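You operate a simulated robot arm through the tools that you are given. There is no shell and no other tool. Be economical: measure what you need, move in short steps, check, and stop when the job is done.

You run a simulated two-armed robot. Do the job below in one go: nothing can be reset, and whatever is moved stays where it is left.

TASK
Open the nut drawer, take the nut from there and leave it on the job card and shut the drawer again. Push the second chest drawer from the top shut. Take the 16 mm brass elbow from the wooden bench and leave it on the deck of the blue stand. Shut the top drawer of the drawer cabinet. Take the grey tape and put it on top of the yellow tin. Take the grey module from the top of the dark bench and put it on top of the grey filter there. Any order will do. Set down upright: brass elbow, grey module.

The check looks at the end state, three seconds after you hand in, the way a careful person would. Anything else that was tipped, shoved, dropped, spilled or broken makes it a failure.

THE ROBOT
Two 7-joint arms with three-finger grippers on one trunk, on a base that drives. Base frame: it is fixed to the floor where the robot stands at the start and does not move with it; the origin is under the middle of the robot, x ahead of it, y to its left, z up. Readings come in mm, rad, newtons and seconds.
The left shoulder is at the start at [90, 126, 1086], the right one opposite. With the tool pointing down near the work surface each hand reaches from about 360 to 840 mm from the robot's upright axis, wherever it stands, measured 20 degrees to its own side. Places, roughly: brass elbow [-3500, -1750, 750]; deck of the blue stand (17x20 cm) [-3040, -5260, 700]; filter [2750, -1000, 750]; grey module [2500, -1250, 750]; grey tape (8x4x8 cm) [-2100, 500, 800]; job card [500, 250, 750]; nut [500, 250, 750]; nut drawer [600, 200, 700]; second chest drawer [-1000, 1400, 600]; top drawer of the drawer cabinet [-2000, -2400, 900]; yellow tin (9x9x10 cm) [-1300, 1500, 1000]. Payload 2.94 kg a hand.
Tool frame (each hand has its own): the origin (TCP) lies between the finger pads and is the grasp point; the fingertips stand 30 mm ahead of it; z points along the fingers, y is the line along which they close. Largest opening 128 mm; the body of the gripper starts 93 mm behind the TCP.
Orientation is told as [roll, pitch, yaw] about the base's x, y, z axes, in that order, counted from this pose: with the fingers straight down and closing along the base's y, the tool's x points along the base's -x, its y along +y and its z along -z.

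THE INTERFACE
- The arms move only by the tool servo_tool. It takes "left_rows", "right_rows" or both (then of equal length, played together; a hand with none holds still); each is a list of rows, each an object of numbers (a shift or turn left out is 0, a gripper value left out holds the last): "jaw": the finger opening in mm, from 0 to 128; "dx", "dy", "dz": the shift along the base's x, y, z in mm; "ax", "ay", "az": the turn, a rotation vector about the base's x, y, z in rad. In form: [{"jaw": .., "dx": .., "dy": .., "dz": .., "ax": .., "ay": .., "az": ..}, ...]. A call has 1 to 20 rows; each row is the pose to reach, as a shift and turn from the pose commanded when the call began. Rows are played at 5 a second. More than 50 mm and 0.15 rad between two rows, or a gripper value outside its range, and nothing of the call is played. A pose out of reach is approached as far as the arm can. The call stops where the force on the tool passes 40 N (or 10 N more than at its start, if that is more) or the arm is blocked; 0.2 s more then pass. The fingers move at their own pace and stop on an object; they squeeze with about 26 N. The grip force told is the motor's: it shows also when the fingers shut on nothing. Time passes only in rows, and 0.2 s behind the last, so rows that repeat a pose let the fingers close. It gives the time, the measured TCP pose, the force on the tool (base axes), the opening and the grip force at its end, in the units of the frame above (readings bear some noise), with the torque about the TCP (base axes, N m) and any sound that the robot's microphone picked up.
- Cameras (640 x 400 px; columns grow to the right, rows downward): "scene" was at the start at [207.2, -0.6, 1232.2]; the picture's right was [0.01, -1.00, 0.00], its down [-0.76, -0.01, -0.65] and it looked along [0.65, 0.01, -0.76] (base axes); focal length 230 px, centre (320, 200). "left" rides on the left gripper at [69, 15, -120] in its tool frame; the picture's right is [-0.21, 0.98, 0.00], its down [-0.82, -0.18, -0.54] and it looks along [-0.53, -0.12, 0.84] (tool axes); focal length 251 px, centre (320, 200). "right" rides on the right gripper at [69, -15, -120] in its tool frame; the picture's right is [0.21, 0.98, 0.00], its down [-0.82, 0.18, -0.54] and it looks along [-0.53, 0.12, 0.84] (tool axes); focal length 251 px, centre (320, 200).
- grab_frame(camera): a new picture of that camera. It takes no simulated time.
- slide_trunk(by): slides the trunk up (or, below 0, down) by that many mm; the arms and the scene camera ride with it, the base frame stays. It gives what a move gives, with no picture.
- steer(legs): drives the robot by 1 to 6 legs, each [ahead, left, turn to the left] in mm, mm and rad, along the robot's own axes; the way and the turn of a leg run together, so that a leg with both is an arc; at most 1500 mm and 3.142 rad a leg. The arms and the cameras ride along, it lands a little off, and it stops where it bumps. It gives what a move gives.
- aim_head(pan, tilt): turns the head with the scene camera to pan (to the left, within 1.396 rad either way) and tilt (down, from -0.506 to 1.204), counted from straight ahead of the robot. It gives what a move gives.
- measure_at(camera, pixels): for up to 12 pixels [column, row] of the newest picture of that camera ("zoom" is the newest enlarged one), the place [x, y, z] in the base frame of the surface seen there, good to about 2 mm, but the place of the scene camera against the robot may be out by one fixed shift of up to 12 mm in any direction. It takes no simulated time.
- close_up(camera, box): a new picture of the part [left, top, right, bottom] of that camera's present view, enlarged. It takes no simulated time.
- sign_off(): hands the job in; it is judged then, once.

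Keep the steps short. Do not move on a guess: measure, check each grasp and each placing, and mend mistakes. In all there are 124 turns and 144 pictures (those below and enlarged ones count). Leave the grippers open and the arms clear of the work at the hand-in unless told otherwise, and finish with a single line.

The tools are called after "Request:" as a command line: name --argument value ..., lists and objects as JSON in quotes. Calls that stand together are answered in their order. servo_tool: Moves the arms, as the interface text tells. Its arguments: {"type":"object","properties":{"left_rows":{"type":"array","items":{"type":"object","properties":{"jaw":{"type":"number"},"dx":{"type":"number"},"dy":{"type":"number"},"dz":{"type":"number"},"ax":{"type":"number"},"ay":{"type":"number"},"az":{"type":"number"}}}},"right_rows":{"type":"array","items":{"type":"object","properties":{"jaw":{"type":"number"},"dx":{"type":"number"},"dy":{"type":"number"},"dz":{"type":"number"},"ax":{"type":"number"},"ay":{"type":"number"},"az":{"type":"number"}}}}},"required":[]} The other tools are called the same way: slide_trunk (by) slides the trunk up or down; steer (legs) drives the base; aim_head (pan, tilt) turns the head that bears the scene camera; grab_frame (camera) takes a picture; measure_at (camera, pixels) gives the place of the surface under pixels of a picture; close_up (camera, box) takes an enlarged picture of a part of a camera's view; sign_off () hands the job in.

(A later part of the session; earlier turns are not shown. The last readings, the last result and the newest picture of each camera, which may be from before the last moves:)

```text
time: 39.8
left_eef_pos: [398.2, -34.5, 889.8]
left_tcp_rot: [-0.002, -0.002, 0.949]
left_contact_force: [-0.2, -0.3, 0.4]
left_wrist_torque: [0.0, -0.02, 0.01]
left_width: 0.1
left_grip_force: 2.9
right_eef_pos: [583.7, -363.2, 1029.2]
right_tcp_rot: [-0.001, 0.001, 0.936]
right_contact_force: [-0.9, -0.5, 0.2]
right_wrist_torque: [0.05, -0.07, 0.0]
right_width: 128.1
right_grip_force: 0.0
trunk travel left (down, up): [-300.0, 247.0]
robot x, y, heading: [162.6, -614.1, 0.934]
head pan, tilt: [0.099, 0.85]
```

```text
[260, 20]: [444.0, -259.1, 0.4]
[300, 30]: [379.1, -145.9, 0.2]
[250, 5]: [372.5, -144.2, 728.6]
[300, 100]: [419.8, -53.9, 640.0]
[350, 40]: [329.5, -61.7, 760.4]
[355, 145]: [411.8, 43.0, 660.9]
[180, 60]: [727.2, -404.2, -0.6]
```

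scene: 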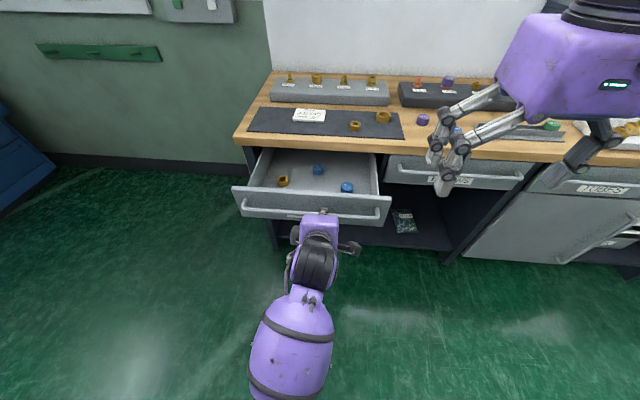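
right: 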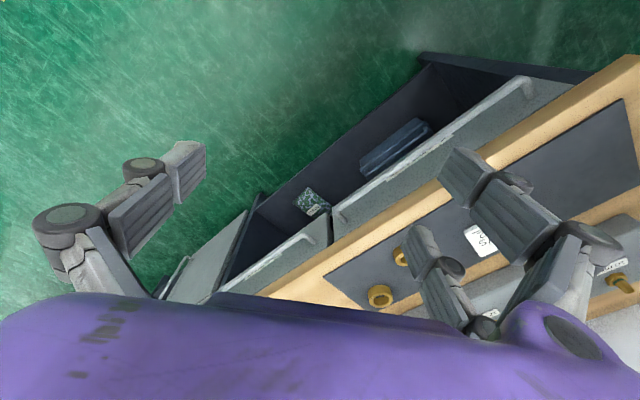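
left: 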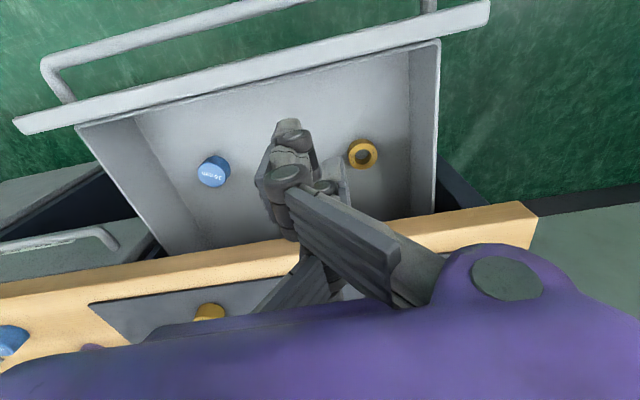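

Panel top is at n≈146, z 760; hand at n≈209. I lower 150 mm.

Request:
servo_tool --left_rows '[{"dz": -45}, {"dz": -90}, {"dz": -120}, {"dz": -150}]'

Request:
steer --legs '[[-130, 0, 0]]'

Request:
grab_frame --camera "left"

Request:
grab_frame --camera "scene"

```text
time: 40.8
left_eef_pos: [398.9, -33.1, 740.0]
left_tcp_rot: [-0.002, -0.001, 0.949]
left_contact_force: [-0.4, 0.0, -0.7]
left_wrist_torque: [-0.03, -0.01, -0.04]
left_width: 0.0
left_grip_force: 2.6
right_eef_pos: [583.9, -364.1, 1030.3]
right_tcp_rot: [0.0, -0.001, 0.936]
right_contact_force: [-0.1, -0.7, -0.2]
right_wrist_torque: [0.02, 0.03, 0.02]
right_width: 127.9
right_grip_force: 0.0
trunk travel left (down, up): [-300.0, 247.0]
robot x, y, heading: [167.5, -612.8, 0.938]
head pan, tilt: [0.099, 0.85]
```

```text
time: 42.1
left_eef_pos: [321.2, -139.4, 740.3]
left_tcp_rot: [-0.004, 0.0, 0.951]
left_contact_force: [-0.2, -0.1, -0.5]
left_wrist_torque: [0.04, 0.0, 0.0]
left_width: 0.0
left_grip_force: 3.0
right_eef_pos: [505.4, -469.6, 1029.6]
right_tcp_rot: [0.0, 0.0, 0.936]
right_contact_force: [-0.2, -1.8, 0.3]
right_wrist_torque: [0.05, -0.02, 0.0]
right_width: 127.9
right_grip_force: 0.0
trunk travel left (down, up): [-300.0, 247.0]
robot x, y, heading: [87.1, -714.9, 0.938]
head pan, tilt: [0.099, 0.85]
```

```text
113 pictures are left
```

left: 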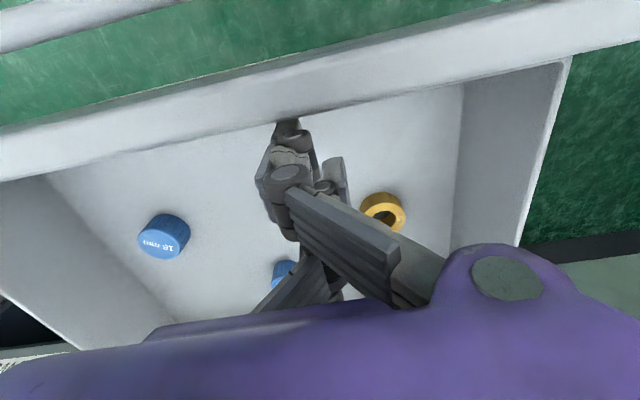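

```text
112 pictures are left
```

scene: 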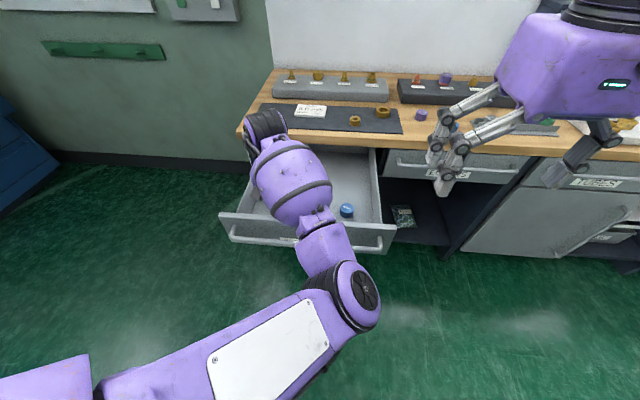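

The drawer moved further. I measure the panel, nut and cap in the left view.

Request:
measure_at --camera "left" --pixels '[[200, 125], [420, 70], [365, 205], [400, 205], [383, 195], [383, 228], [420, 240], [490, 150], [535, 150], [165, 230]]'

```text
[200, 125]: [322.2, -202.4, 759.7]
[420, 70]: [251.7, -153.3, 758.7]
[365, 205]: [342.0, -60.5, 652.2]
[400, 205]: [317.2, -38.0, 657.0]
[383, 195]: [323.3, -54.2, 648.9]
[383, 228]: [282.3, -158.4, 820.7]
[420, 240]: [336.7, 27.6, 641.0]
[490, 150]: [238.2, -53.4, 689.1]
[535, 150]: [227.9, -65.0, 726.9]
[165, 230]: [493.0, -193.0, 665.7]
```

Drawer now open about 318 mm; the nut is well clear of the bench. I raise the hand, open to 75 and move above the nut.

Request:
servo_tool --left_rows '[{"dx": 5, "dy": 7, "dz": 45}, {"dx": 5, "dy": 7, "dz": 90}, {"jaw": 75, "dx": 11, "dy": 50, "dz": 100}, {"dx": 17, "dy": 95, "dz": 100}, {"dx": 17, "dy": 99, "dz": 100}]'

Request:
grab_frame --camera "left"

```text
time: 43.3
left_eef_pos: [339.1, -41.7, 840.5]
left_tcp_rot: [-0.004, 0.001, 0.951]
left_contact_force: [-0.1, -0.4, 0.2]
left_wrist_torque: [0.03, 0.01, 0.0]
left_width: 75.3
left_grip_force: 0.4
right_eef_pos: [506.7, -469.4, 1029.4]
right_tcp_rot: [0.0, -0.001, 0.936]
right_contact_force: [-0.2, -0.4, -0.1]
right_wrist_torque: [0.03, -0.01, 0.0]
right_width: 127.9
right_grip_force: 0.0
trunk travel left (down, up): [-300.0, 247.0]
robot x, y, heading: [87.0, -717.8, 0.936]
head pan, tilt: [0.099, 0.85]
```

```text
111 pictures are left
```

left: 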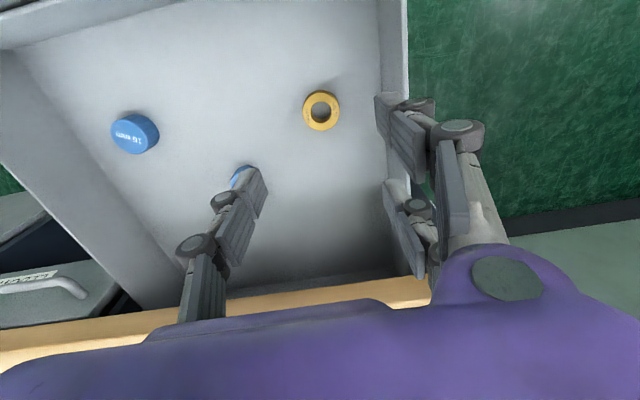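

Request:
measure_at --camera "left" --pixels '[[307, 111], [335, 111], [321, 96], [321, 126], [388, 80], [405, 80], [240, 176], [252, 172], [350, 150]]'

```text
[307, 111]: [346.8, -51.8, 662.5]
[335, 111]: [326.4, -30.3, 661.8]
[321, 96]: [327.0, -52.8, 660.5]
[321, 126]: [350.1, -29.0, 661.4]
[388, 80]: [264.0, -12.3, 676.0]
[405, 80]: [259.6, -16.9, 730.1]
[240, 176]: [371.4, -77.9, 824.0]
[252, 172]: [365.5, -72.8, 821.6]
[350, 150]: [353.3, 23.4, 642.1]
```

The nut centre (337.5,−41) is right under the TCP. Jaw to 60 and descend 162 mm.

Request:
servo_tool --left_rows '[{"jaw": 60, "dx": -1.5, "dy": 0.5, "dz": -45}, {"dx": -1.5, "dy": 0.5, "dz": -90}, {"dx": -1.5, "dy": 0.5, "dz": -130}, {"dx": -1.5, "dy": 0.5, "dz": -150}, {"dx": -1.5, "dy": 0.5, "dz": -162}, {"dx": -1.5, "dy": 0.5, "dz": -162}]'

Request:
grab_frame --camera "left"

```text
time: 44.7
left_eef_pos: [336.8, -40.6, 676.8]
left_tcp_rot: [-0.005, 0.0, 0.951]
left_contact_force: [0.2, 0.3, -0.9]
left_wrist_torque: [0.01, 0.02, -0.03]
left_width: 59.9
left_grip_force: 0.1
right_eef_pos: [506.9, -468.2, 1030.2]
right_tcp_rot: [0.0, 0.001, 0.935]
right_contact_force: [-0.6, 0.5, -0.4]
right_wrist_torque: [-0.03, -0.02, 0.0]
right_width: 128.2
right_grip_force: 0.0
trunk travel left (down, up): [-300.0, 247.0]
robot x, y, heading: [84.7, -718.8, 0.938]
head pan, tilt: [0.099, 0.85]
```

```text
110 pictures are left
```

left: 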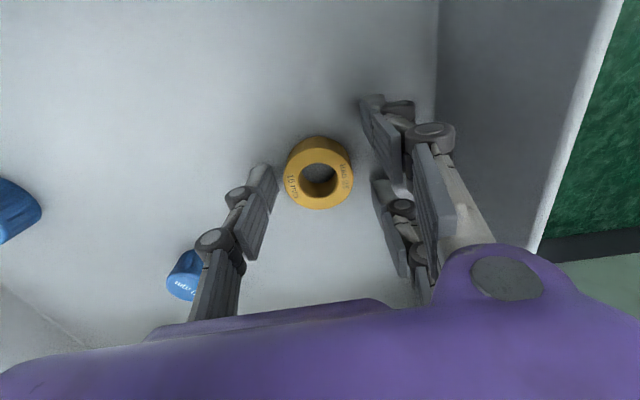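

The nut is between the fingers. Closing.

Request:
servo_tool --left_rows '[{"jaw": 0}, {"jaw": 0}, {"jaw": 0}, {"jaw": 0}]'

Request:
grab_frame --camera "left"

```text
time: 45.7
left_eef_pos: [337.4, -40.8, 676.5]
left_tcp_rot: [-0.004, 0.0, 0.951]
left_contact_force: [0.2, -0.5, 0.5]
left_wrist_torque: [0.0, -0.05, 0.03]
left_width: 36.1
left_grip_force: 26.3
right_eef_pos: [507.2, -468.8, 1029.5]
right_tcp_rot: [-0.001, 0.0, 0.937]
right_contact_force: [-0.2, -0.3, -0.5]
right_wrist_torque: [-0.02, -0.01, 0.0]
right_width: 128.2
right_grip_force: 0.0
trunk travel left (down, up): [-300.0, 247.0]
robot x, y, heading: [83.5, -721.0, 0.941]
head pan, tilt: [0.099, 0.85]
```

```text
109 pictures are left
```

left: 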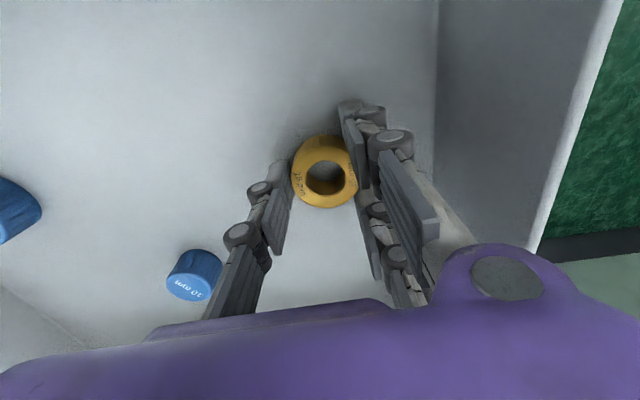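

Held at 36 mm. I lift 245 mm, then drive forward 195 mm.

Request:
servo_tool --left_rows '[{"dz": 45}, {"dz": 90}, {"dz": 135}, {"dz": 180}, {"dz": 225}, {"dz": 245}]'

Request:
steer --legs '[[195, 0, 0]]'

Request:
grab_frame --camera "left"

```text
time: 47.1
left_eef_pos: [337.4, -40.7, 921.1]
left_tcp_rot: [-0.003, 0.001, 0.952]
left_contact_force: [0.3, 0.1, -2.1]
left_wrist_torque: [0.02, -0.01, -0.04]
left_width: 33.6
left_grip_force: 26.3
right_eef_pos: [506.5, -469.3, 1030.0]
right_tcp_rot: [-0.001, 0.0, 0.935]
right_contact_force: [-0.5, 0.3, 0.4]
right_wrist_torque: [-0.02, 0.05, 0.0]
right_width: 128.1
right_grip_force: 0.1
trunk travel left (down, up): [-300.0, 247.0]
robot x, y, heading: [86.8, -719.0, 0.939]
head pan, tilt: [0.099, 0.85]
```

```text
time: 48.7
left_eef_pos: [450.8, 115.3, 921.9]
left_tcp_rot: [-0.003, 0.002, 0.951]
left_contact_force: [0.4, 0.3, -1.3]
left_wrist_torque: [-0.04, -0.01, -0.03]
left_width: 33.4
left_grip_force: 26.3
right_eef_pos: [620.2, -312.1, 1028.8]
right_tcp_rot: [0.0, -0.001, 0.937]
right_contact_force: [0.5, -0.1, -1.0]
right_wrist_torque: [-0.06, 0.02, 0.01]
right_width: 128.2
right_grip_force: 0.1
trunk travel left (down, up): [-300.0, 247.0]
robot x, y, heading: [199.3, -560.9, 0.932]
head pan, tilt: [0.099, 0.85]
```

```text
108 pictures are left
```

left: 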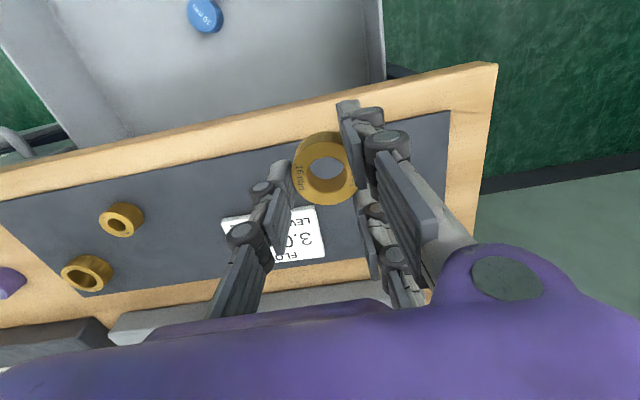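

I measure the card from this view for the target.

Request:
measure_at --camera "left" --pixels '[[226, 220], [312, 210], [322, 255], [305, 235], [300, 222], [240, 222], [335, 230], [345, 255]]'

```text
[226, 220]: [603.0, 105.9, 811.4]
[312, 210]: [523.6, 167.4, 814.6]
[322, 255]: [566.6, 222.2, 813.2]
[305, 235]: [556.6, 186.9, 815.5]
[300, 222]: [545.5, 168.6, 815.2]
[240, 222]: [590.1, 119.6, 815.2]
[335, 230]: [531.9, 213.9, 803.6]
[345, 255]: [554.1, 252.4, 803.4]
```

Card centre is (585,164), top z 815. I move over it, then down.

Request:
servo_tool --left_rows '[{"dx": 42, "dy": 15}, {"dx": 84, "dy": 30}, {"dx": 134, "dy": 49}, {"dx": 134, "dy": 49, "dz": -35}, {"dx": 134, "dy": 49, "dz": -60}, {"dx": 134, "dy": 49, "dz": -60}]'

Request:
grab_frame --camera "left"

```text
refused: row 3 steps farther than a row can; nothing moved
```

```text
107 pictures are left
```

left: 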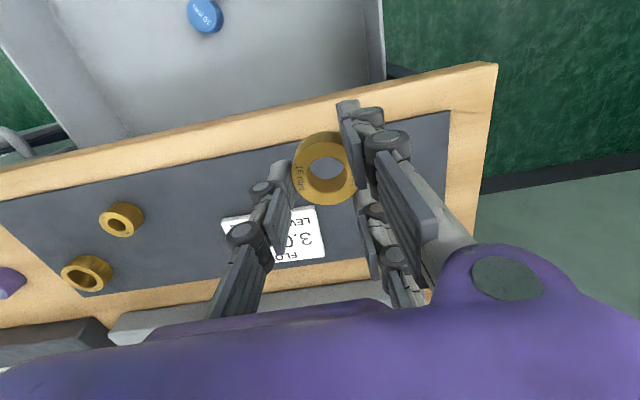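

One step was too long; I resend with smaller steps.

Request:
servo_tool --left_rows '[{"dx": 45, "dy": 16}, {"dx": 90, "dy": 33}, {"dx": 134, "dy": 49}, {"dx": 134, "dy": 49, "dz": -35}, {"dx": 134, "dy": 49, "dz": -60}, {"dx": 134, "dy": 49, "dz": -60}]'

Request:
grab_frame --camera "left"

```text
time: 50.1
left_eef_pos: [585.2, 165.2, 862.2]
left_tcp_rot: [-0.003, 0.0, 0.954]
left_contact_force: [0.3, 0.4, -1.3]
left_wrist_torque: [0.0, 0.0, 0.0]
left_width: 33.7
left_grip_force: 26.2
right_eef_pos: [620.0, -312.2, 1030.1]
right_tcp_rot: [0.001, 0.0, 0.939]
right_contact_force: [0.7, -0.3, -0.7]
right_wrist_torque: [0.04, 0.0, -0.02]
right_width: 127.9
right_grip_force: 0.1
trunk travel left (down, up): [-300.0, 247.0]
robot x, y, heading: [200.6, -563.3, 0.937]
head pan, tilt: [0.099, 0.85]
```

```text
106 pictures are left
```

left: 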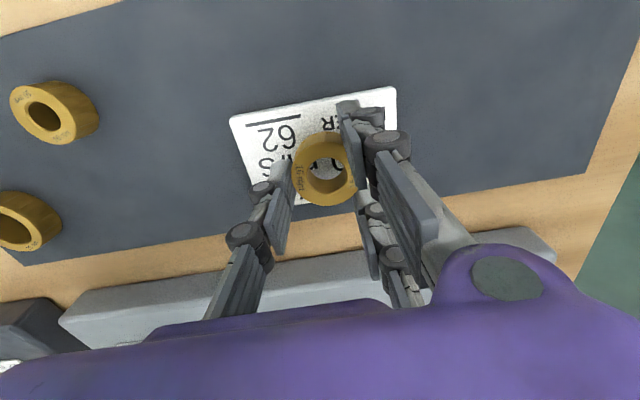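

Above the card, centred. Lower 11 mm, then open to 60.

Request:
servo_tool --left_rows '[{"dz": -6}, {"dz": -11}, {"dz": -11}, {"jaw": 44, "dz": -11}, {"jaw": 60, "dz": -11}, {"jaw": 60, "dz": -11}]'

Request:
servo_tool --left_rows '[{"dz": 40}, {"dz": 80}, {"dz": 90}]'

Request:
grab_frame --camera "left"

```text
time: 51.5
left_eef_pos: [586.1, 164.5, 851.1]
left_tcp_rot: [-0.005, 0.001, 0.952]
left_contact_force: [-0.2, 0.1, 0.3]
left_wrist_torque: [-0.01, -0.05, 0.0]
left_width: 60.1
left_grip_force: 0.1
right_eef_pos: [619.8, -312.1, 1029.7]
right_tcp_rot: [0.0, 0.0, 0.938]
right_contact_force: [0.2, -0.7, 0.2]
right_wrist_torque: [0.0, 0.01, -0.01]
right_width: 128.3
right_grip_force: 0.1
trunk travel left (down, up): [-300.0, 247.0]
robot x, y, heading: [201.8, -560.9, 0.932]
head pan, tilt: [0.099, 0.85]
```

```text
time: 52.3
left_eef_pos: [586.3, 165.2, 941.4]
left_tcp_rot: [-0.004, 0.0, 0.952]
left_contact_force: [-0.9, 0.1, 0.0]
left_wrist_torque: [0.03, -0.01, 0.02]
left_width: 60.1
left_grip_force: 0.0
right_eef_pos: [622.1, -313.4, 1030.1]
right_tcp_rot: [0.002, 0.001, 0.936]
right_contact_force: [-0.1, -0.2, 0.2]
right_wrist_torque: [-0.03, -0.01, 0.0]
right_width: 128.1
right_grip_force: 0.0
trunk travel left (down, up): [-300.0, 247.0]
robot x, y, heading: [200.5, -561.6, 0.936]
head pan, tilt: [0.099, 0.85]
```

```text
105 pictures are left
```

left: 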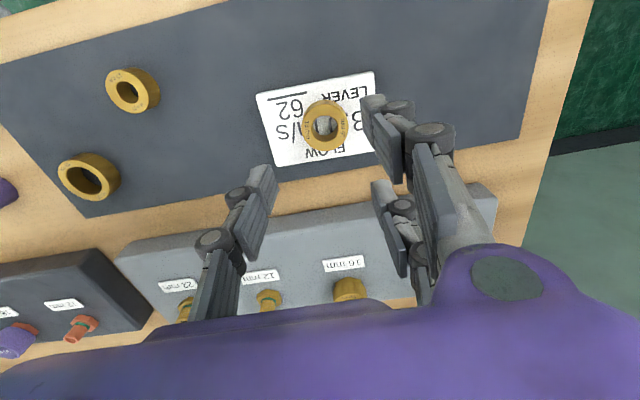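

The nut sits on the card. Now to shut the drawer: I close the left hand, draw it back 160 mm, and back the base away 400 mm so that the hand is in front of the drawer.

Request:
servo_tool --left_rows '[{"jaw": 0, "dx": -24, "dy": -32}, {"dx": -48, "dy": -64}, {"dx": -72, "dy": -97}, {"dx": -95, "dy": -129}]'

Request:
steer --legs '[[-410, 0, 0]]'

Request:
aim_head --pan 0.1 --tilt 0.7

Request:
grab_frame --camera "scene"

Request:
grab_frame --camera "left"

```text
time: 53.3
left_eef_pos: [470.7, 50.9, 936.4]
left_tcp_rot: [-0.004, 0.007, 0.995]
left_contact_force: [-0.8, -0.4, -0.2]
left_wrist_torque: [-0.01, -0.03, 0.01]
left_width: 0.1
left_grip_force: 2.7
right_eef_pos: [618.7, -312.4, 1030.3]
right_tcp_rot: [-0.003, 0.0, 0.937]
right_contact_force: [0.5, 0.1, 0.1]
right_wrist_torque: [-0.02, -0.04, -0.01]
right_width: 127.8
right_grip_force: 0.1
trunk travel left (down, up): [-300.0, 247.0]
robot x, y, heading: [203.2, -561.8, 0.935]
head pan, tilt: [0.099, 0.85]
```

```text
time: 55.8
left_eef_pos: [229.7, -281.8, 935.1]
left_tcp_rot: [0.002, 0.011, 0.992]
left_contact_force: [0.0, -0.7, 0.1]
left_wrist_torque: [0.01, 0.01, 0.0]
left_width: 0.0
left_grip_force: 3.3
right_eef_pos: [378.2, -642.5, 1029.9]
right_tcp_rot: [0.0, 0.001, 0.938]
right_contact_force: [0.2, 0.0, 0.3]
right_wrist_torque: [0.03, -0.03, -0.02]
right_width: 127.7
right_grip_force: 0.0
trunk travel left (down, up): [-300.0, 247.0]
robot x, y, heading: [-40.4, -891.9, 0.938]
head pan, tilt: [0.099, 0.85]
```

```text
time: 56.5
left_eef_pos: [228.1, -280.2, 933.2]
left_tcp_rot: [0.001, 0.011, 0.997]
left_contact_force: [-0.2, 0.3, 0.5]
left_wrist_torque: [-0.01, 0.01, -0.01]
left_width: 0.0
left_grip_force: 3.3
right_eef_pos: [378.5, -642.7, 1029.8]
right_tcp_rot: [0.0, -0.001, 0.938]
right_contact_force: [-0.8, 0.7, 0.4]
right_wrist_torque: [0.01, 0.03, 0.0]
right_width: 128.2
right_grip_force: 0.0
trunk travel left (down, up): [-300.0, 247.0]
robot x, y, heading: [-37.1, -894.6, 0.937]
head pan, tilt: [0.099, 0.7]
```

```text
104 pictures are left
```

scene: 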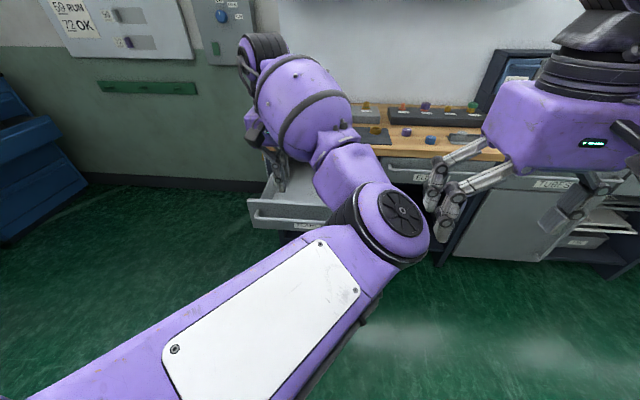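

```text
103 pictures are left
```

left: 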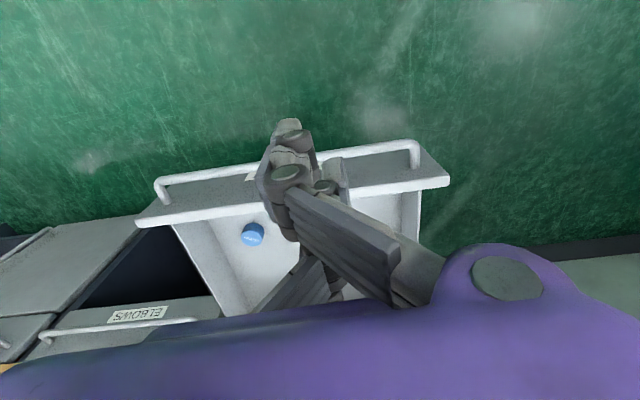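

The hand is at n≈−90, the bar at n≈−13. I lower to bar height.

Request:
servo_tool --left_rows '[{"dz": -45}, {"dz": -90}, {"dz": -135}, {"dz": -180}, {"dz": -212}, {"dz": -212}]'

Request:
steer --legs '[[310, 0, 0]]'

Request:
grab_frame --camera "left"

```text
time: 57.9
left_eef_pos: [230.4, -282.7, 723.7]
left_tcp_rot: [0.001, 0.011, 0.991]
left_contact_force: [-0.1, 0.8, 0.1]
left_wrist_torque: [0.01, 0.01, -0.04]
left_width: 0.1
left_grip_force: 3.0
right_eef_pos: [376.6, -643.2, 1029.9]
right_tcp_rot: [0.0, 0.0, 0.939]
right_contact_force: [0.1, 0.5, -0.1]
right_wrist_torque: [-0.02, -0.01, 0.01]
right_width: 127.9
right_grip_force: 0.1
trunk travel left (down, up): [-300.0, 247.0]
robot x, y, heading: [-41.0, -892.5, 0.938]
head pan, tilt: [0.099, 0.7]
```

```text
time: 60.0
left_eef_pos: [413.6, -31.8, 722.5]
left_tcp_rot: [0.002, 0.011, 0.994]
left_contact_force: [0.4, 0.2, 0.6]
left_wrist_torque: [0.01, 0.02, 0.01]
left_width: 0.0
left_grip_force: 3.0
right_eef_pos: [561.4, -392.7, 1030.2]
right_tcp_rot: [-0.001, 0.0, 0.938]
right_contact_force: [-0.8, -1.2, 0.7]
right_wrist_torque: [-0.03, 0.05, -0.03]
right_width: 127.8
right_grip_force: 0.0
trunk travel left (down, up): [-300.0, 247.0]
robot x, y, heading: [144.6, -646.8, 0.942]
head pan, tilt: [0.099, 0.7]
```

```text
102 pictures are left
```

left: 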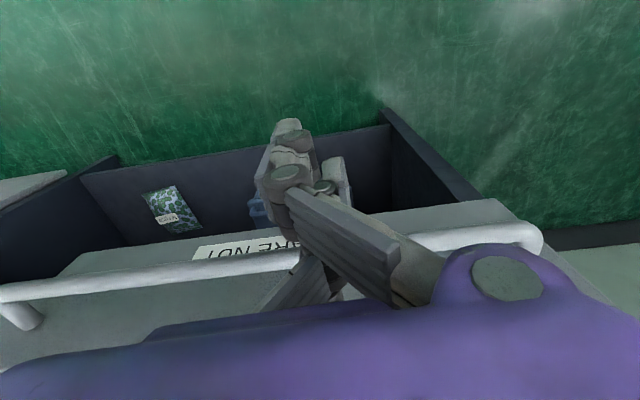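

Request:
measure_at --camera "left" --pixels '[[200, 268], [480, 235], [150, 280], [520, 233], [250, 245]]'

Request:
steer --legs '[[45, 0, 0]]'

Request:
grab_frame --camera "left"

Request:
measure_at --camera "left" --pixels '[[200, 268], [480, 235], [150, 280], [520, 233], [250, 245]]'

```text
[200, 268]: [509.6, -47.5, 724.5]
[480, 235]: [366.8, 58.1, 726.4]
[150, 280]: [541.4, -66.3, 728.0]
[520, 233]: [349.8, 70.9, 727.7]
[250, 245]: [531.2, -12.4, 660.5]
```

```text
time: 61.0
left_eef_pos: [436.5, 0.4, 724.4]
left_tcp_rot: [0.001, 0.027, 0.994]
left_contact_force: [0.0, -0.1, -0.4]
left_wrist_torque: [0.01, 0.01, -0.01]
left_width: 0.1
left_grip_force: 3.1
right_eef_pos: [587.1, -356.1, 1030.0]
right_tcp_rot: [0.0, 0.001, 0.94]
right_contact_force: [0.5, 0.8, -1.0]
right_wrist_torque: [0.02, -0.01, 0.0]
right_width: 128.2
right_grip_force: 0.1
trunk travel left (down, up): [-300.0, 247.0]
robot x, y, heading: [167.9, -608.8, 0.94]
head pan, tilt: [0.099, 0.7]
stopped in leg 1: the force on the tool passed its limit at 70 N (the readings are from after the stop); the commanded pose is now the measured one
```

```text
101 pictures are left
```

left: 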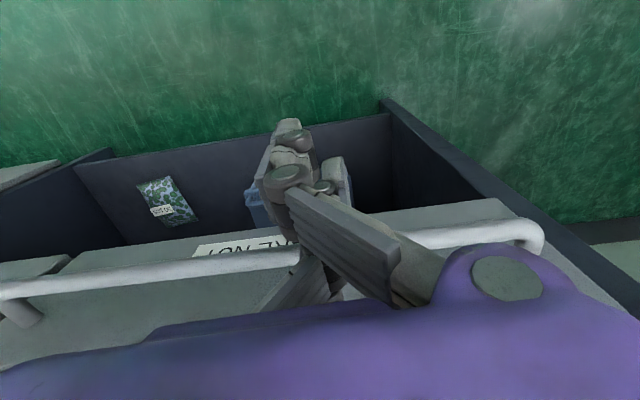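

```text
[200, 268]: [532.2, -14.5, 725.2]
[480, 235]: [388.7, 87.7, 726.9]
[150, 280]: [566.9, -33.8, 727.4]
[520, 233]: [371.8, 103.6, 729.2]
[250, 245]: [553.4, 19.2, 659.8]
```

The bar is back at n≈303: shut. I back off 150 mm and look right along the way to the dark bench.

Request:
steer --legs '[[-120, 0, 0]]'

Request:
servo_tool --left_rows '[{"dz": 45, "jaw": 60}, {"dz": 90}, {"dz": 135}, {"dz": 180}, {"dz": 225}, {"dz": 270}]'

Request:
aim_head --pan -0.6 --tilt 0.45

Request:
grab_frame --camera "scene"

Request:
aim_head --pan -1.39 --tilt 0.35

Request:
grab_frame --camera "scene"

```text
time: 62.3
left_eef_pos: [365.6, -97.4, 725.6]
left_tcp_rot: [0.0, 0.026, 0.994]
left_contact_force: [-0.3, 0.2, -0.7]
left_wrist_torque: [0.01, -0.01, -0.01]
left_width: 0.0
left_grip_force: 2.9
right_eef_pos: [514.5, -452.8, 1029.7]
right_tcp_rot: [0.0, -0.001, 0.937]
right_contact_force: [0.3, 0.0, 0.5]
right_wrist_torque: [0.02, 0.03, 0.01]
right_width: 128.0
right_grip_force: 0.0
trunk travel left (down, up): [-300.0, 247.0]
robot x, y, heading: [97.2, -703.1, 0.941]
head pan, tilt: [0.099, 0.7]
```

```text
time: 63.9
left_eef_pos: [335.9, -86.5, 947.9]
left_tcp_rot: [0.029, 0.111, 1.046]
left_contact_force: [0.2, -0.2, 0.0]
left_wrist_torque: [0.01, -0.02, -0.01]
left_width: 60.2
left_grip_force: 0.1
right_eef_pos: [515.6, -453.8, 1030.7]
right_tcp_rot: [0.0, -0.001, 0.939]
right_contact_force: [0.6, -0.1, 0.6]
right_wrist_torque: [-0.01, 0.04, 0.01]
right_width: 128.1
right_grip_force: 0.0
trunk travel left (down, up): [-300.0, 247.0]
robot x, y, heading: [97.0, -704.6, 0.946]
head pan, tilt: [0.099, 0.7]
stopped in row 6 (left hand): the arm was blocked; the commanded pose is now the measured one
```

```text
time: 65.0
left_eef_pos: [336.4, -86.3, 948.0]
left_tcp_rot: [0.031, 0.11, 1.044]
left_contact_force: [-0.3, 0.0, 0.6]
left_wrist_torque: [0.02, -0.02, 0.06]
left_width: 60.1
left_grip_force: 0.0
right_eef_pos: [514.6, -452.5, 1030.6]
right_tcp_rot: [0.001, 0.0, 0.942]
right_contact_force: [-0.1, 0.4, 0.1]
right_wrist_torque: [0.0, 0.01, -0.01]
right_width: 128.0
right_grip_force: 0.1
trunk travel left (down, up): [-300.0, 247.0]
robot x, y, heading: [96.9, -703.4, 0.941]
head pan, tilt: [-0.6, 0.45]
```

```text
100 pictures are left
```

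scene: 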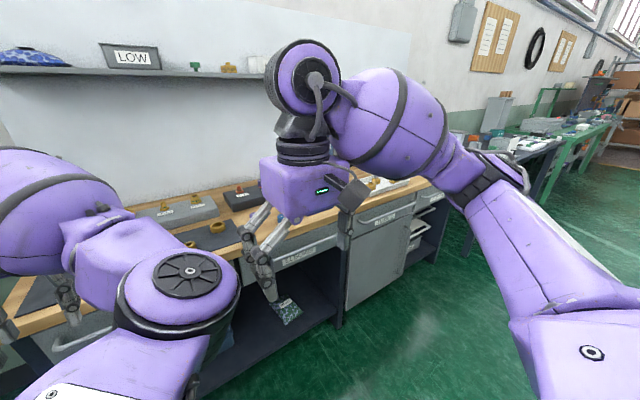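

```text
time: 66.1
left_eef_pos: [335.7, -86.3, 948.5]
left_tcp_rot: [0.026, 0.109, 1.043]
left_contact_force: [-0.4, 0.5, 0.4]
left_wrist_torque: [-0.03, 0.0, 0.02]
left_width: 59.9
left_grip_force: 0.0
right_eef_pos: [515.4, -451.3, 1030.1]
right_tcp_rot: [0.0, 0.0, 0.941]
right_contact_force: [0.2, 0.3, 0.7]
right_wrist_torque: [-0.03, 0.03, 0.0]
right_width: 128.1
right_grip_force: 0.1
trunk travel left (down, up): [-300.0, 247.0]
robot x, y, heading: [97.4, -701.7, 0.941]
head pan, tilt: [-1.389, 0.351]
```

```text
99 pictures are left
```

scene: 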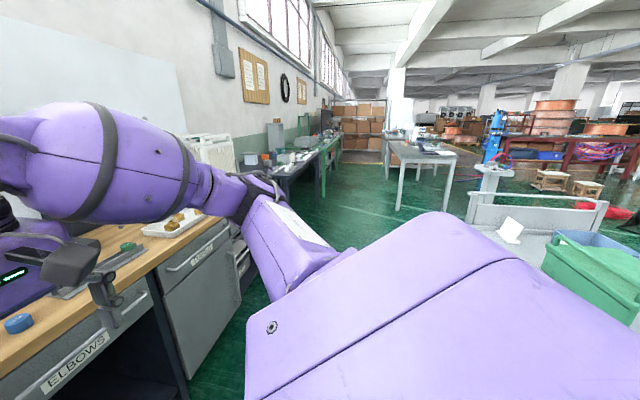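

The aisle runs to the right between the benches and a grey table. I measure its borders.

Request:
measure_at --camera "scene" --pixels '[[285, 168], [320, 148], [338, 138], [398, 208], [385, 180], [445, 208], [470, 210], [345, 210], [305, 215], [510, 225], [213, 215], [330, 190]]'

Request:
close_up --camera "scene" --box '[200, 100, 480, 240]'

```text
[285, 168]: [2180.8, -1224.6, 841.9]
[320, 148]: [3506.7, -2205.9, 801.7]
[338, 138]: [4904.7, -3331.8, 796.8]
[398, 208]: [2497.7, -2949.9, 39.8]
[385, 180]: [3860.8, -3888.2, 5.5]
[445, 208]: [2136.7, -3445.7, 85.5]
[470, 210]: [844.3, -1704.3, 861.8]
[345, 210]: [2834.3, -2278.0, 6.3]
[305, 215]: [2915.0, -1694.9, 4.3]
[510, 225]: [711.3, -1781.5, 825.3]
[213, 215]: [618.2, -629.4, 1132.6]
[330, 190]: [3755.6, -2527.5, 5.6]
```

```text
2.29 times, centred on (340, 170) of scene
```

zoom: 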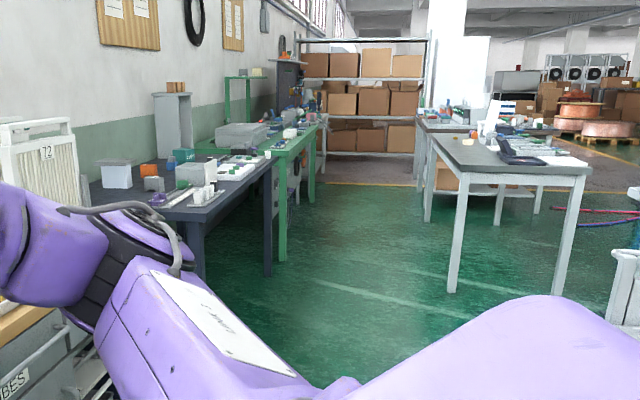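

The way right along the bench fronts is free between trolley (n≈−828) and the benches. I drive forward 90, then right 1500 and 650.

Request:
steer --legs '[[90, 0, 0], [0, -1500, 0], [0, -650, 0]]'

Request:
aim_head --pan 0.0 --tilt 0.7

Request:
grab_frame --camera "scene"

```text
time: 85.8
left_eef_pos: [2131.9, -1265.7, 949.3]
left_tcp_rot: [0.03, 0.11, 1.053]
left_contact_force: [0.9, 0.3, 0.6]
left_wrist_torque: [-0.02, 0.01, 0.02]
left_width: 60.1
left_grip_force: 0.0
right_eef_pos: [2314.3, -1627.9, 1029.5]
right_tcp_rot: [-0.001, 0.0, 0.951]
right_contact_force: [-0.3, 0.7, 0.6]
right_wrist_torque: [-0.02, -0.01, 0.02]
right_width: 128.1
right_grip_force: 0.0
trunk travel left (down, up): [-300.0, 247.0]
robot x, y, heading: [1903.1, -1884.0, 0.951]
head pan, tilt: [-1.389, 0.351]
```

```text
time: 87.4
left_eef_pos: [2131.1, -1262.2, 948.7]
left_tcp_rot: [0.029, 0.109, 1.056]
left_contact_force: [0.8, -1.1, 0.4]
left_wrist_torque: [0.0, 0.0, -0.02]
left_width: 60.0
left_grip_force: 0.1
right_eef_pos: [2315.0, -1628.4, 1029.3]
right_tcp_rot: [0.0, 0.0, 0.95]
right_contact_force: [0.4, -0.6, -0.6]
right_wrist_torque: [0.01, 0.03, 0.01]
right_width: 127.8
right_grip_force: 0.1
trunk travel left (down, up): [-300.0, 247.0]
robot x, y, heading: [1898.3, -1885.1, 0.953]
head pan, tilt: [0.0, 0.7]
```

```text
97 pictures are left
```

scene: 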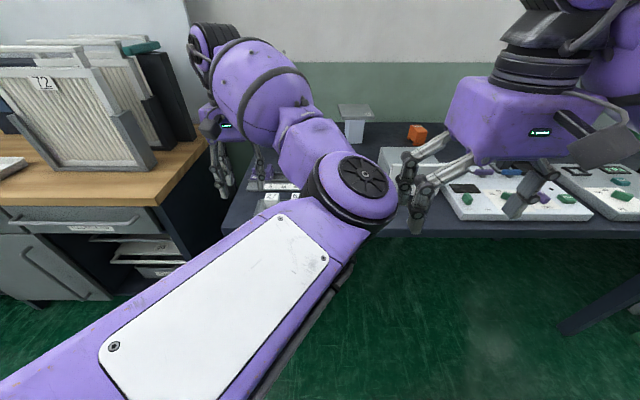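

I'm at the dark bench; arms partly block the view. I look with the hand cameras and a zoom.

Request:
close_up --camera "scene" --box '[220, 80, 640, 260]'

Request:
grab_frame --camera "left"

Request:
grab_frame --camera "right"

```text
1.52 times, centred on (430, 170) of scene
```

zoom: 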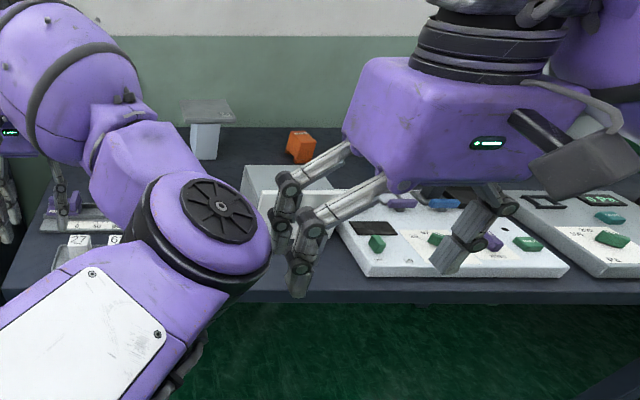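

```text
95 pictures are left
```

left: 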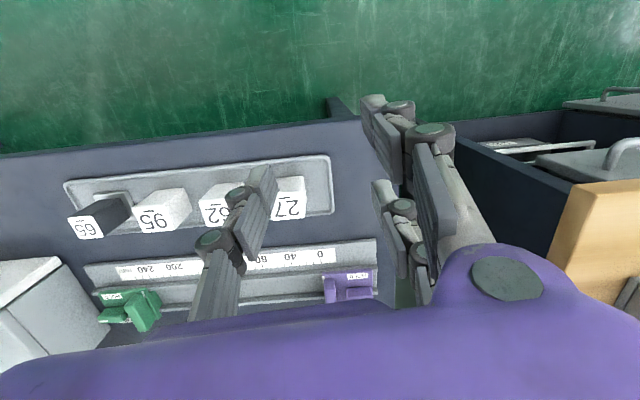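

```text
94 pictures are left
```

right: 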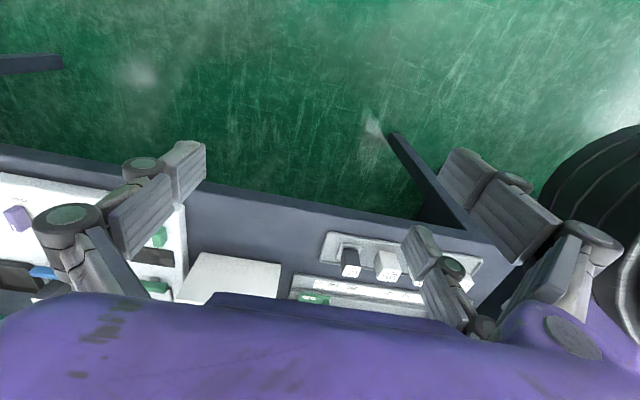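

Hands block the middle. I move the right hand 200 mm right and up, the left hand left/up, to see the bench.

Request:
servo_tool --right_rows '[{"dx": 32, "dy": -23, "dz": 20}, {"dx": 64, "dy": -46, "dz": 40}, {"dx": 96, "dy": -70, "dz": 60}, {"dx": 128, "dy": -93, "dz": 80}, {"dx": 160, "dy": -116, "dz": 100}]' --left_rows '[{"dx": -10, "dy": 35, "dz": 10}, {"dx": -20, "dy": 70, "dz": 20}, {"dx": -35, "dy": 100, "dz": 40}, {"dx": -55, "dy": 120, "dz": 70}, {"dx": -75, "dy": 140, "dz": 100}]'

Request:
grab_frame --camera "scene"

```text
time: 88.6
left_eef_pos: [2054.3, -1123.6, 1050.3]
left_tcp_rot: [0.028, 0.109, 1.054]
left_contact_force: [-0.8, 0.5, 0.4]
left_wrist_torque: [0.04, -0.05, 0.01]
left_width: 60.0
left_grip_force: 0.0
right_eef_pos: [2472.1, -1745.5, 1130.7]
right_tcp_rot: [0.001, 0.0, 0.952]
right_contact_force: [0.1, 0.1, 0.6]
right_wrist_torque: [-0.02, -0.03, -0.02]
right_width: 127.6
right_grip_force: 0.0
trunk travel left (down, up): [-300.0, 247.0]
robot x, y, heading: [1898.6, -1882.3, 0.954]
head pan, tilt: [0.0, 0.7]
```

```text
93 pictures are left
```

scene: 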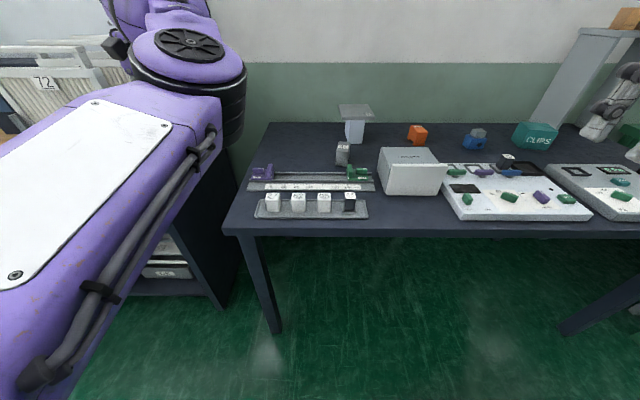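

Now clear. I zoom on the bench to identify the grey module and grey filter.

Request:
close_up --camera "scene" --box '[230, 95, 450, 235]'

Request:
close_up --camera "scene" --box '[430, 60, 640, 230]'

Request:
measure_at --camera "scene" --pixels '[[342, 155], [355, 115], [355, 133], [415, 165], [417, 133], [477, 140], [535, 135], [508, 163], [350, 205], [360, 170], [263, 172], [565, 105]]'

```text
2.86 times, centred on (340, 165) of scene
```

zoom: 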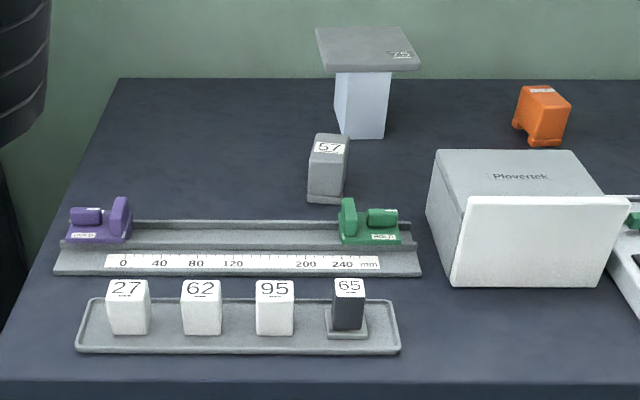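

```text
2.35 times, centred on (535, 145) of scene
```

zoom: 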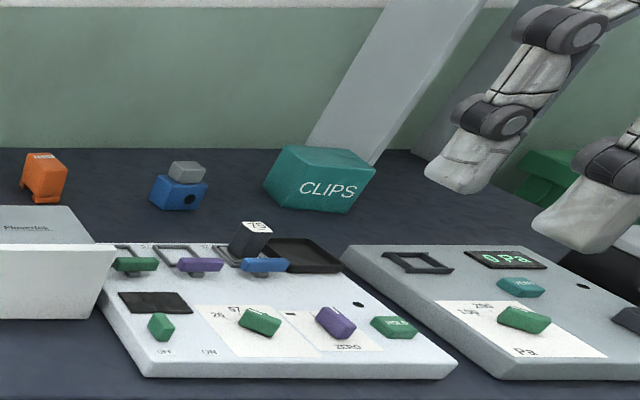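

```text
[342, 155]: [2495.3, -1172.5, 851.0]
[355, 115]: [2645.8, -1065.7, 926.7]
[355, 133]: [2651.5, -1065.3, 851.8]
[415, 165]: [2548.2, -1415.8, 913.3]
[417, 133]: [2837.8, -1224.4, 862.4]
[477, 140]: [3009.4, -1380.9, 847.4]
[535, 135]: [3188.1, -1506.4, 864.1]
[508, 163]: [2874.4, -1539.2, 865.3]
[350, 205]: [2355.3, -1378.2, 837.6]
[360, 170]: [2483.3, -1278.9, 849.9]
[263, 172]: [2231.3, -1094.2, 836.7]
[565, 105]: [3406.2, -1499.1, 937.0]
```

The grey block "57" at (342,155) is the module; the grey plate "75" on a post at (355,115) fits the filter's place. I measure both in detail.

Request:
close_up --camera "scene" --box '[310, 95, 400, 165]'

Request:
measure_at --camera "scene" --pixels '[[235, 234], [400, 235], [630, 237], [300, 140], [385, 138]]'

```text
5.71 times, centred on (355, 130) of scene
```

zoom: 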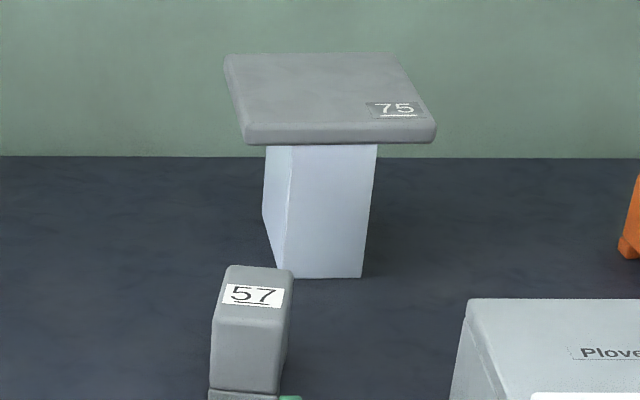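

```text
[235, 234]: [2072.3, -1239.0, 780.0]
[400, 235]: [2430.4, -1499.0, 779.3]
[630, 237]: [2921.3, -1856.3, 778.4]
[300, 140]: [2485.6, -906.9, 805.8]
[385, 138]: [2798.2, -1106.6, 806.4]
```

Request:
measure_at --camera "zoom" --pixels '[[232, 60], [393, 60], [425, 120], [252, 125], [330, 90], [228, 272], [290, 275], [285, 300], [222, 303], [245, 340], [330, 200], [240, 393]]'

```text
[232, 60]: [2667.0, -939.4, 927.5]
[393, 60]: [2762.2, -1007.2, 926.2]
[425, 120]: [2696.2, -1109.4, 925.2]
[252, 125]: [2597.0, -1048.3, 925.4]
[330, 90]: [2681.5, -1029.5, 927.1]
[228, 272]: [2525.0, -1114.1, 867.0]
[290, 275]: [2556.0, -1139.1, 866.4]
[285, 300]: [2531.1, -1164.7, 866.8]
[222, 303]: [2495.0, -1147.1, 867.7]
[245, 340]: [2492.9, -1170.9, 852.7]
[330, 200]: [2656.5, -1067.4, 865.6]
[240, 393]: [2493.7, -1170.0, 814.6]
```

Module: centre (2527,−1141), top z 867, base z 806. Filter plate: centre (2680,−1026), top z 926. Before driving closer I bring the left hand inwards, clear of the panels at the left.

Request:
servo_tool --left_rows '[{"dx": 18, "dy": -37}, {"dx": 36, "dy": -74}, {"dx": 54, "dy": -111}, {"dx": 72, "dy": -148}, {"dx": 89, "dy": -186}]'

Request:
grab_frame --camera "scene"

```text
time: 90.0
left_eef_pos: [2122.5, -1291.2, 1057.5]
left_tcp_rot: [0.013, 0.095, 1.111]
left_contact_force: [-0.1, 0.2, -0.1]
left_wrist_torque: [-0.01, 0.0, -0.01]
left_width: 59.8
left_grip_force: 0.1
right_eef_pos: [2473.4, -1744.3, 1130.1]
right_tcp_rot: [0.001, 0.0, 0.951]
right_contact_force: [0.5, 0.3, 0.0]
right_wrist_torque: [-0.02, 0.04, 0.02]
right_width: 128.1
right_grip_force: 0.1
trunk travel left (down, up): [-300.0, 247.0]
robot x, y, heading: [1897.6, -1880.7, 0.954]
head pan, tilt: [0.0, 0.7]
stopped in row 5 (left hand): the arm was blocked; the commanded pose is now the measured one
```

```text
89 pictures are left
```

scene: 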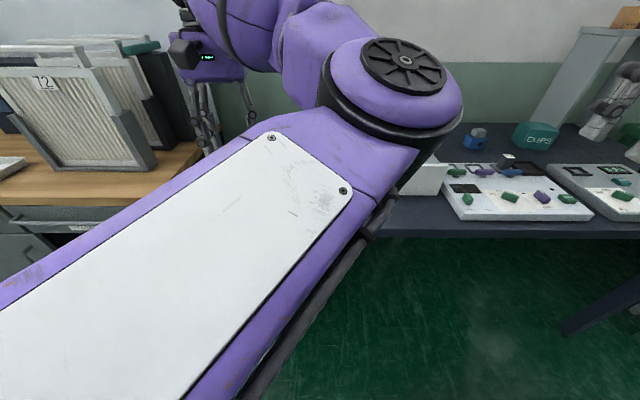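

The left elbow sits across the front. I back up 250 mm and swing the left hand out to the left to straighten that arm.

Request:
steer --legs '[[-250, 0, 0]]'

Request:
servo_tool --left_rows '[{"dx": -36, "dy": 26}, {"dx": -72, "dy": 52}, {"dx": -109, "dy": 77}, {"dx": -145, "dy": 103}, {"dx": -181, "dy": 128}, {"dx": -217, "dy": 154}, {"dx": -253, "dy": 180}, {"dx": -290, "dy": 205}, {"dx": -326, "dy": 231}, {"dx": -355, "dy": 252}, {"dx": -385, "dy": 273}, {"dx": -415, "dy": 294}]'

Request:
grab_frame --camera "scene"

```text
time: 91.8
left_eef_pos: [1976.8, -1495.4, 1055.3]
left_tcp_rot: [0.015, 0.098, 1.113]
left_contact_force: [-0.6, -0.2, 0.5]
left_wrist_torque: [0.05, -0.01, 0.0]
left_width: 60.1
left_grip_force: 0.0
right_eef_pos: [2330.0, -1946.2, 1130.3]
right_tcp_rot: [0.0, 0.0, 0.953]
right_contact_force: [-0.3, -0.5, -0.2]
right_wrist_torque: [0.03, 0.01, -0.02]
right_width: 127.5
right_grip_force: 0.1
trunk travel left (down, up): [-300.0, 247.0]
robot x, y, heading: [1754.6, -2088.6, 0.954]
head pan, tilt: [0.0, 0.7]
```

```text
time: 94.4
left_eef_pos: [1566.8, -1226.1, 1051.8]
left_tcp_rot: [0.014, 0.098, 1.116]
left_contact_force: [0.3, 0.2, 0.8]
left_wrist_torque: [0.02, 0.04, 0.02]
left_width: 60.3
left_grip_force: 0.0
left hand out of reach, approached as far as the arm can: row 11, 12
right_eef_pos: [2329.4, -1948.1, 1129.5]
right_tcp_rot: [0.002, -0.001, 0.955]
right_contact_force: [-0.4, 0.8, 0.6]
right_wrist_torque: [0.04, -0.03, 0.01]
right_width: 127.8
right_grip_force: 0.1
trunk travel left (down, up): [-300.0, 247.0]
robot x, y, heading: [1753.2, -2090.9, 0.953]
head pan, tilt: [0.0, 0.7]
```

```text
88 pictures are left
```

scene: 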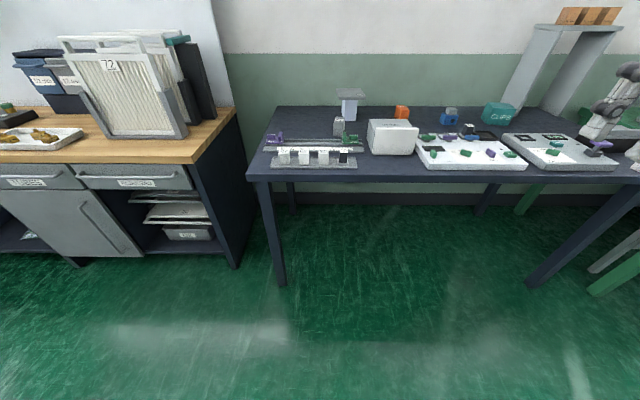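

The left arm is extended. I fold it back nearer the robot's left side and look at where its elbow goes.

Request:
servo_tool --left_rows '[{"dx": -25, "dy": -36}, {"dx": -45, "dy": -75}, {"dx": -60, "dy": -115}, {"dx": -75, "dy": -155}, {"dx": -90, "dy": -195}, {"dx": -100, "dy": -235}, {"dx": -105, "dy": -270}, {"dx": -100, "dy": -300}, {"dx": -90, "dy": -325}]'

Request:
aim_head --pan 0.9 --tilt 0.6

Request:
grab_frame --camera "scene"

```text
time: 96.4
left_eef_pos: [1398.6, -1294.7, 1111.2]
left_tcp_rot: [0.012, 0.099, 1.113]
left_contact_force: [0.1, 0.0, 0.0]
left_wrist_torque: [0.0, 0.0, 0.0]
left_width: 59.7
left_grip_force: 0.0
left hand out of reach, approached as far as the arm can: row 1, 2, 3, 4, 5, 6, 7, 8, 9
right_eef_pos: [2329.8, -1946.4, 1129.0]
right_tcp_rot: [0.001, 0.001, 0.953]
right_contact_force: [1.0, 0.1, -1.0]
right_wrist_torque: [-0.05, -0.01, 0.03]
right_width: 127.9
right_grip_force: 0.1
trunk travel left (down, up): [-300.0, 247.0]
robot x, y, heading: [1754.7, -2088.9, 0.955]
head pan, tilt: [0.0, 0.7]
```

```text
time: 97.6
left_eef_pos: [1397.7, -1294.6, 1110.4]
left_tcp_rot: [0.011, 0.1, 1.115]
left_contact_force: [0.3, 0.4, 1.0]
left_wrist_torque: [-0.01, -0.03, 0.0]
left_width: 60.0
left_grip_force: 0.1
right_eef_pos: [2329.1, -1947.2, 1130.0]
right_tcp_rot: [0.002, 0.0, 0.955]
right_contact_force: [-0.2, 0.0, 0.4]
right_wrist_torque: [0.01, -0.01, 0.0]
right_width: 127.9
right_grip_force: 0.1
trunk travel left (down, up): [-300.0, 247.0]
robot x, y, heading: [1756.4, -2088.9, 0.959]
head pan, tilt: [0.901, 0.6]
```

```text
87 pictures are left
```

scene: 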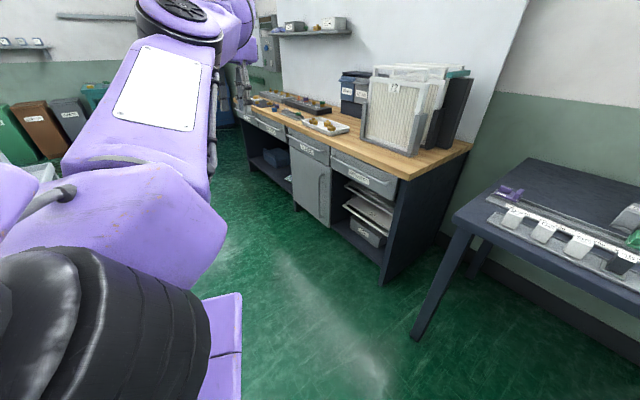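

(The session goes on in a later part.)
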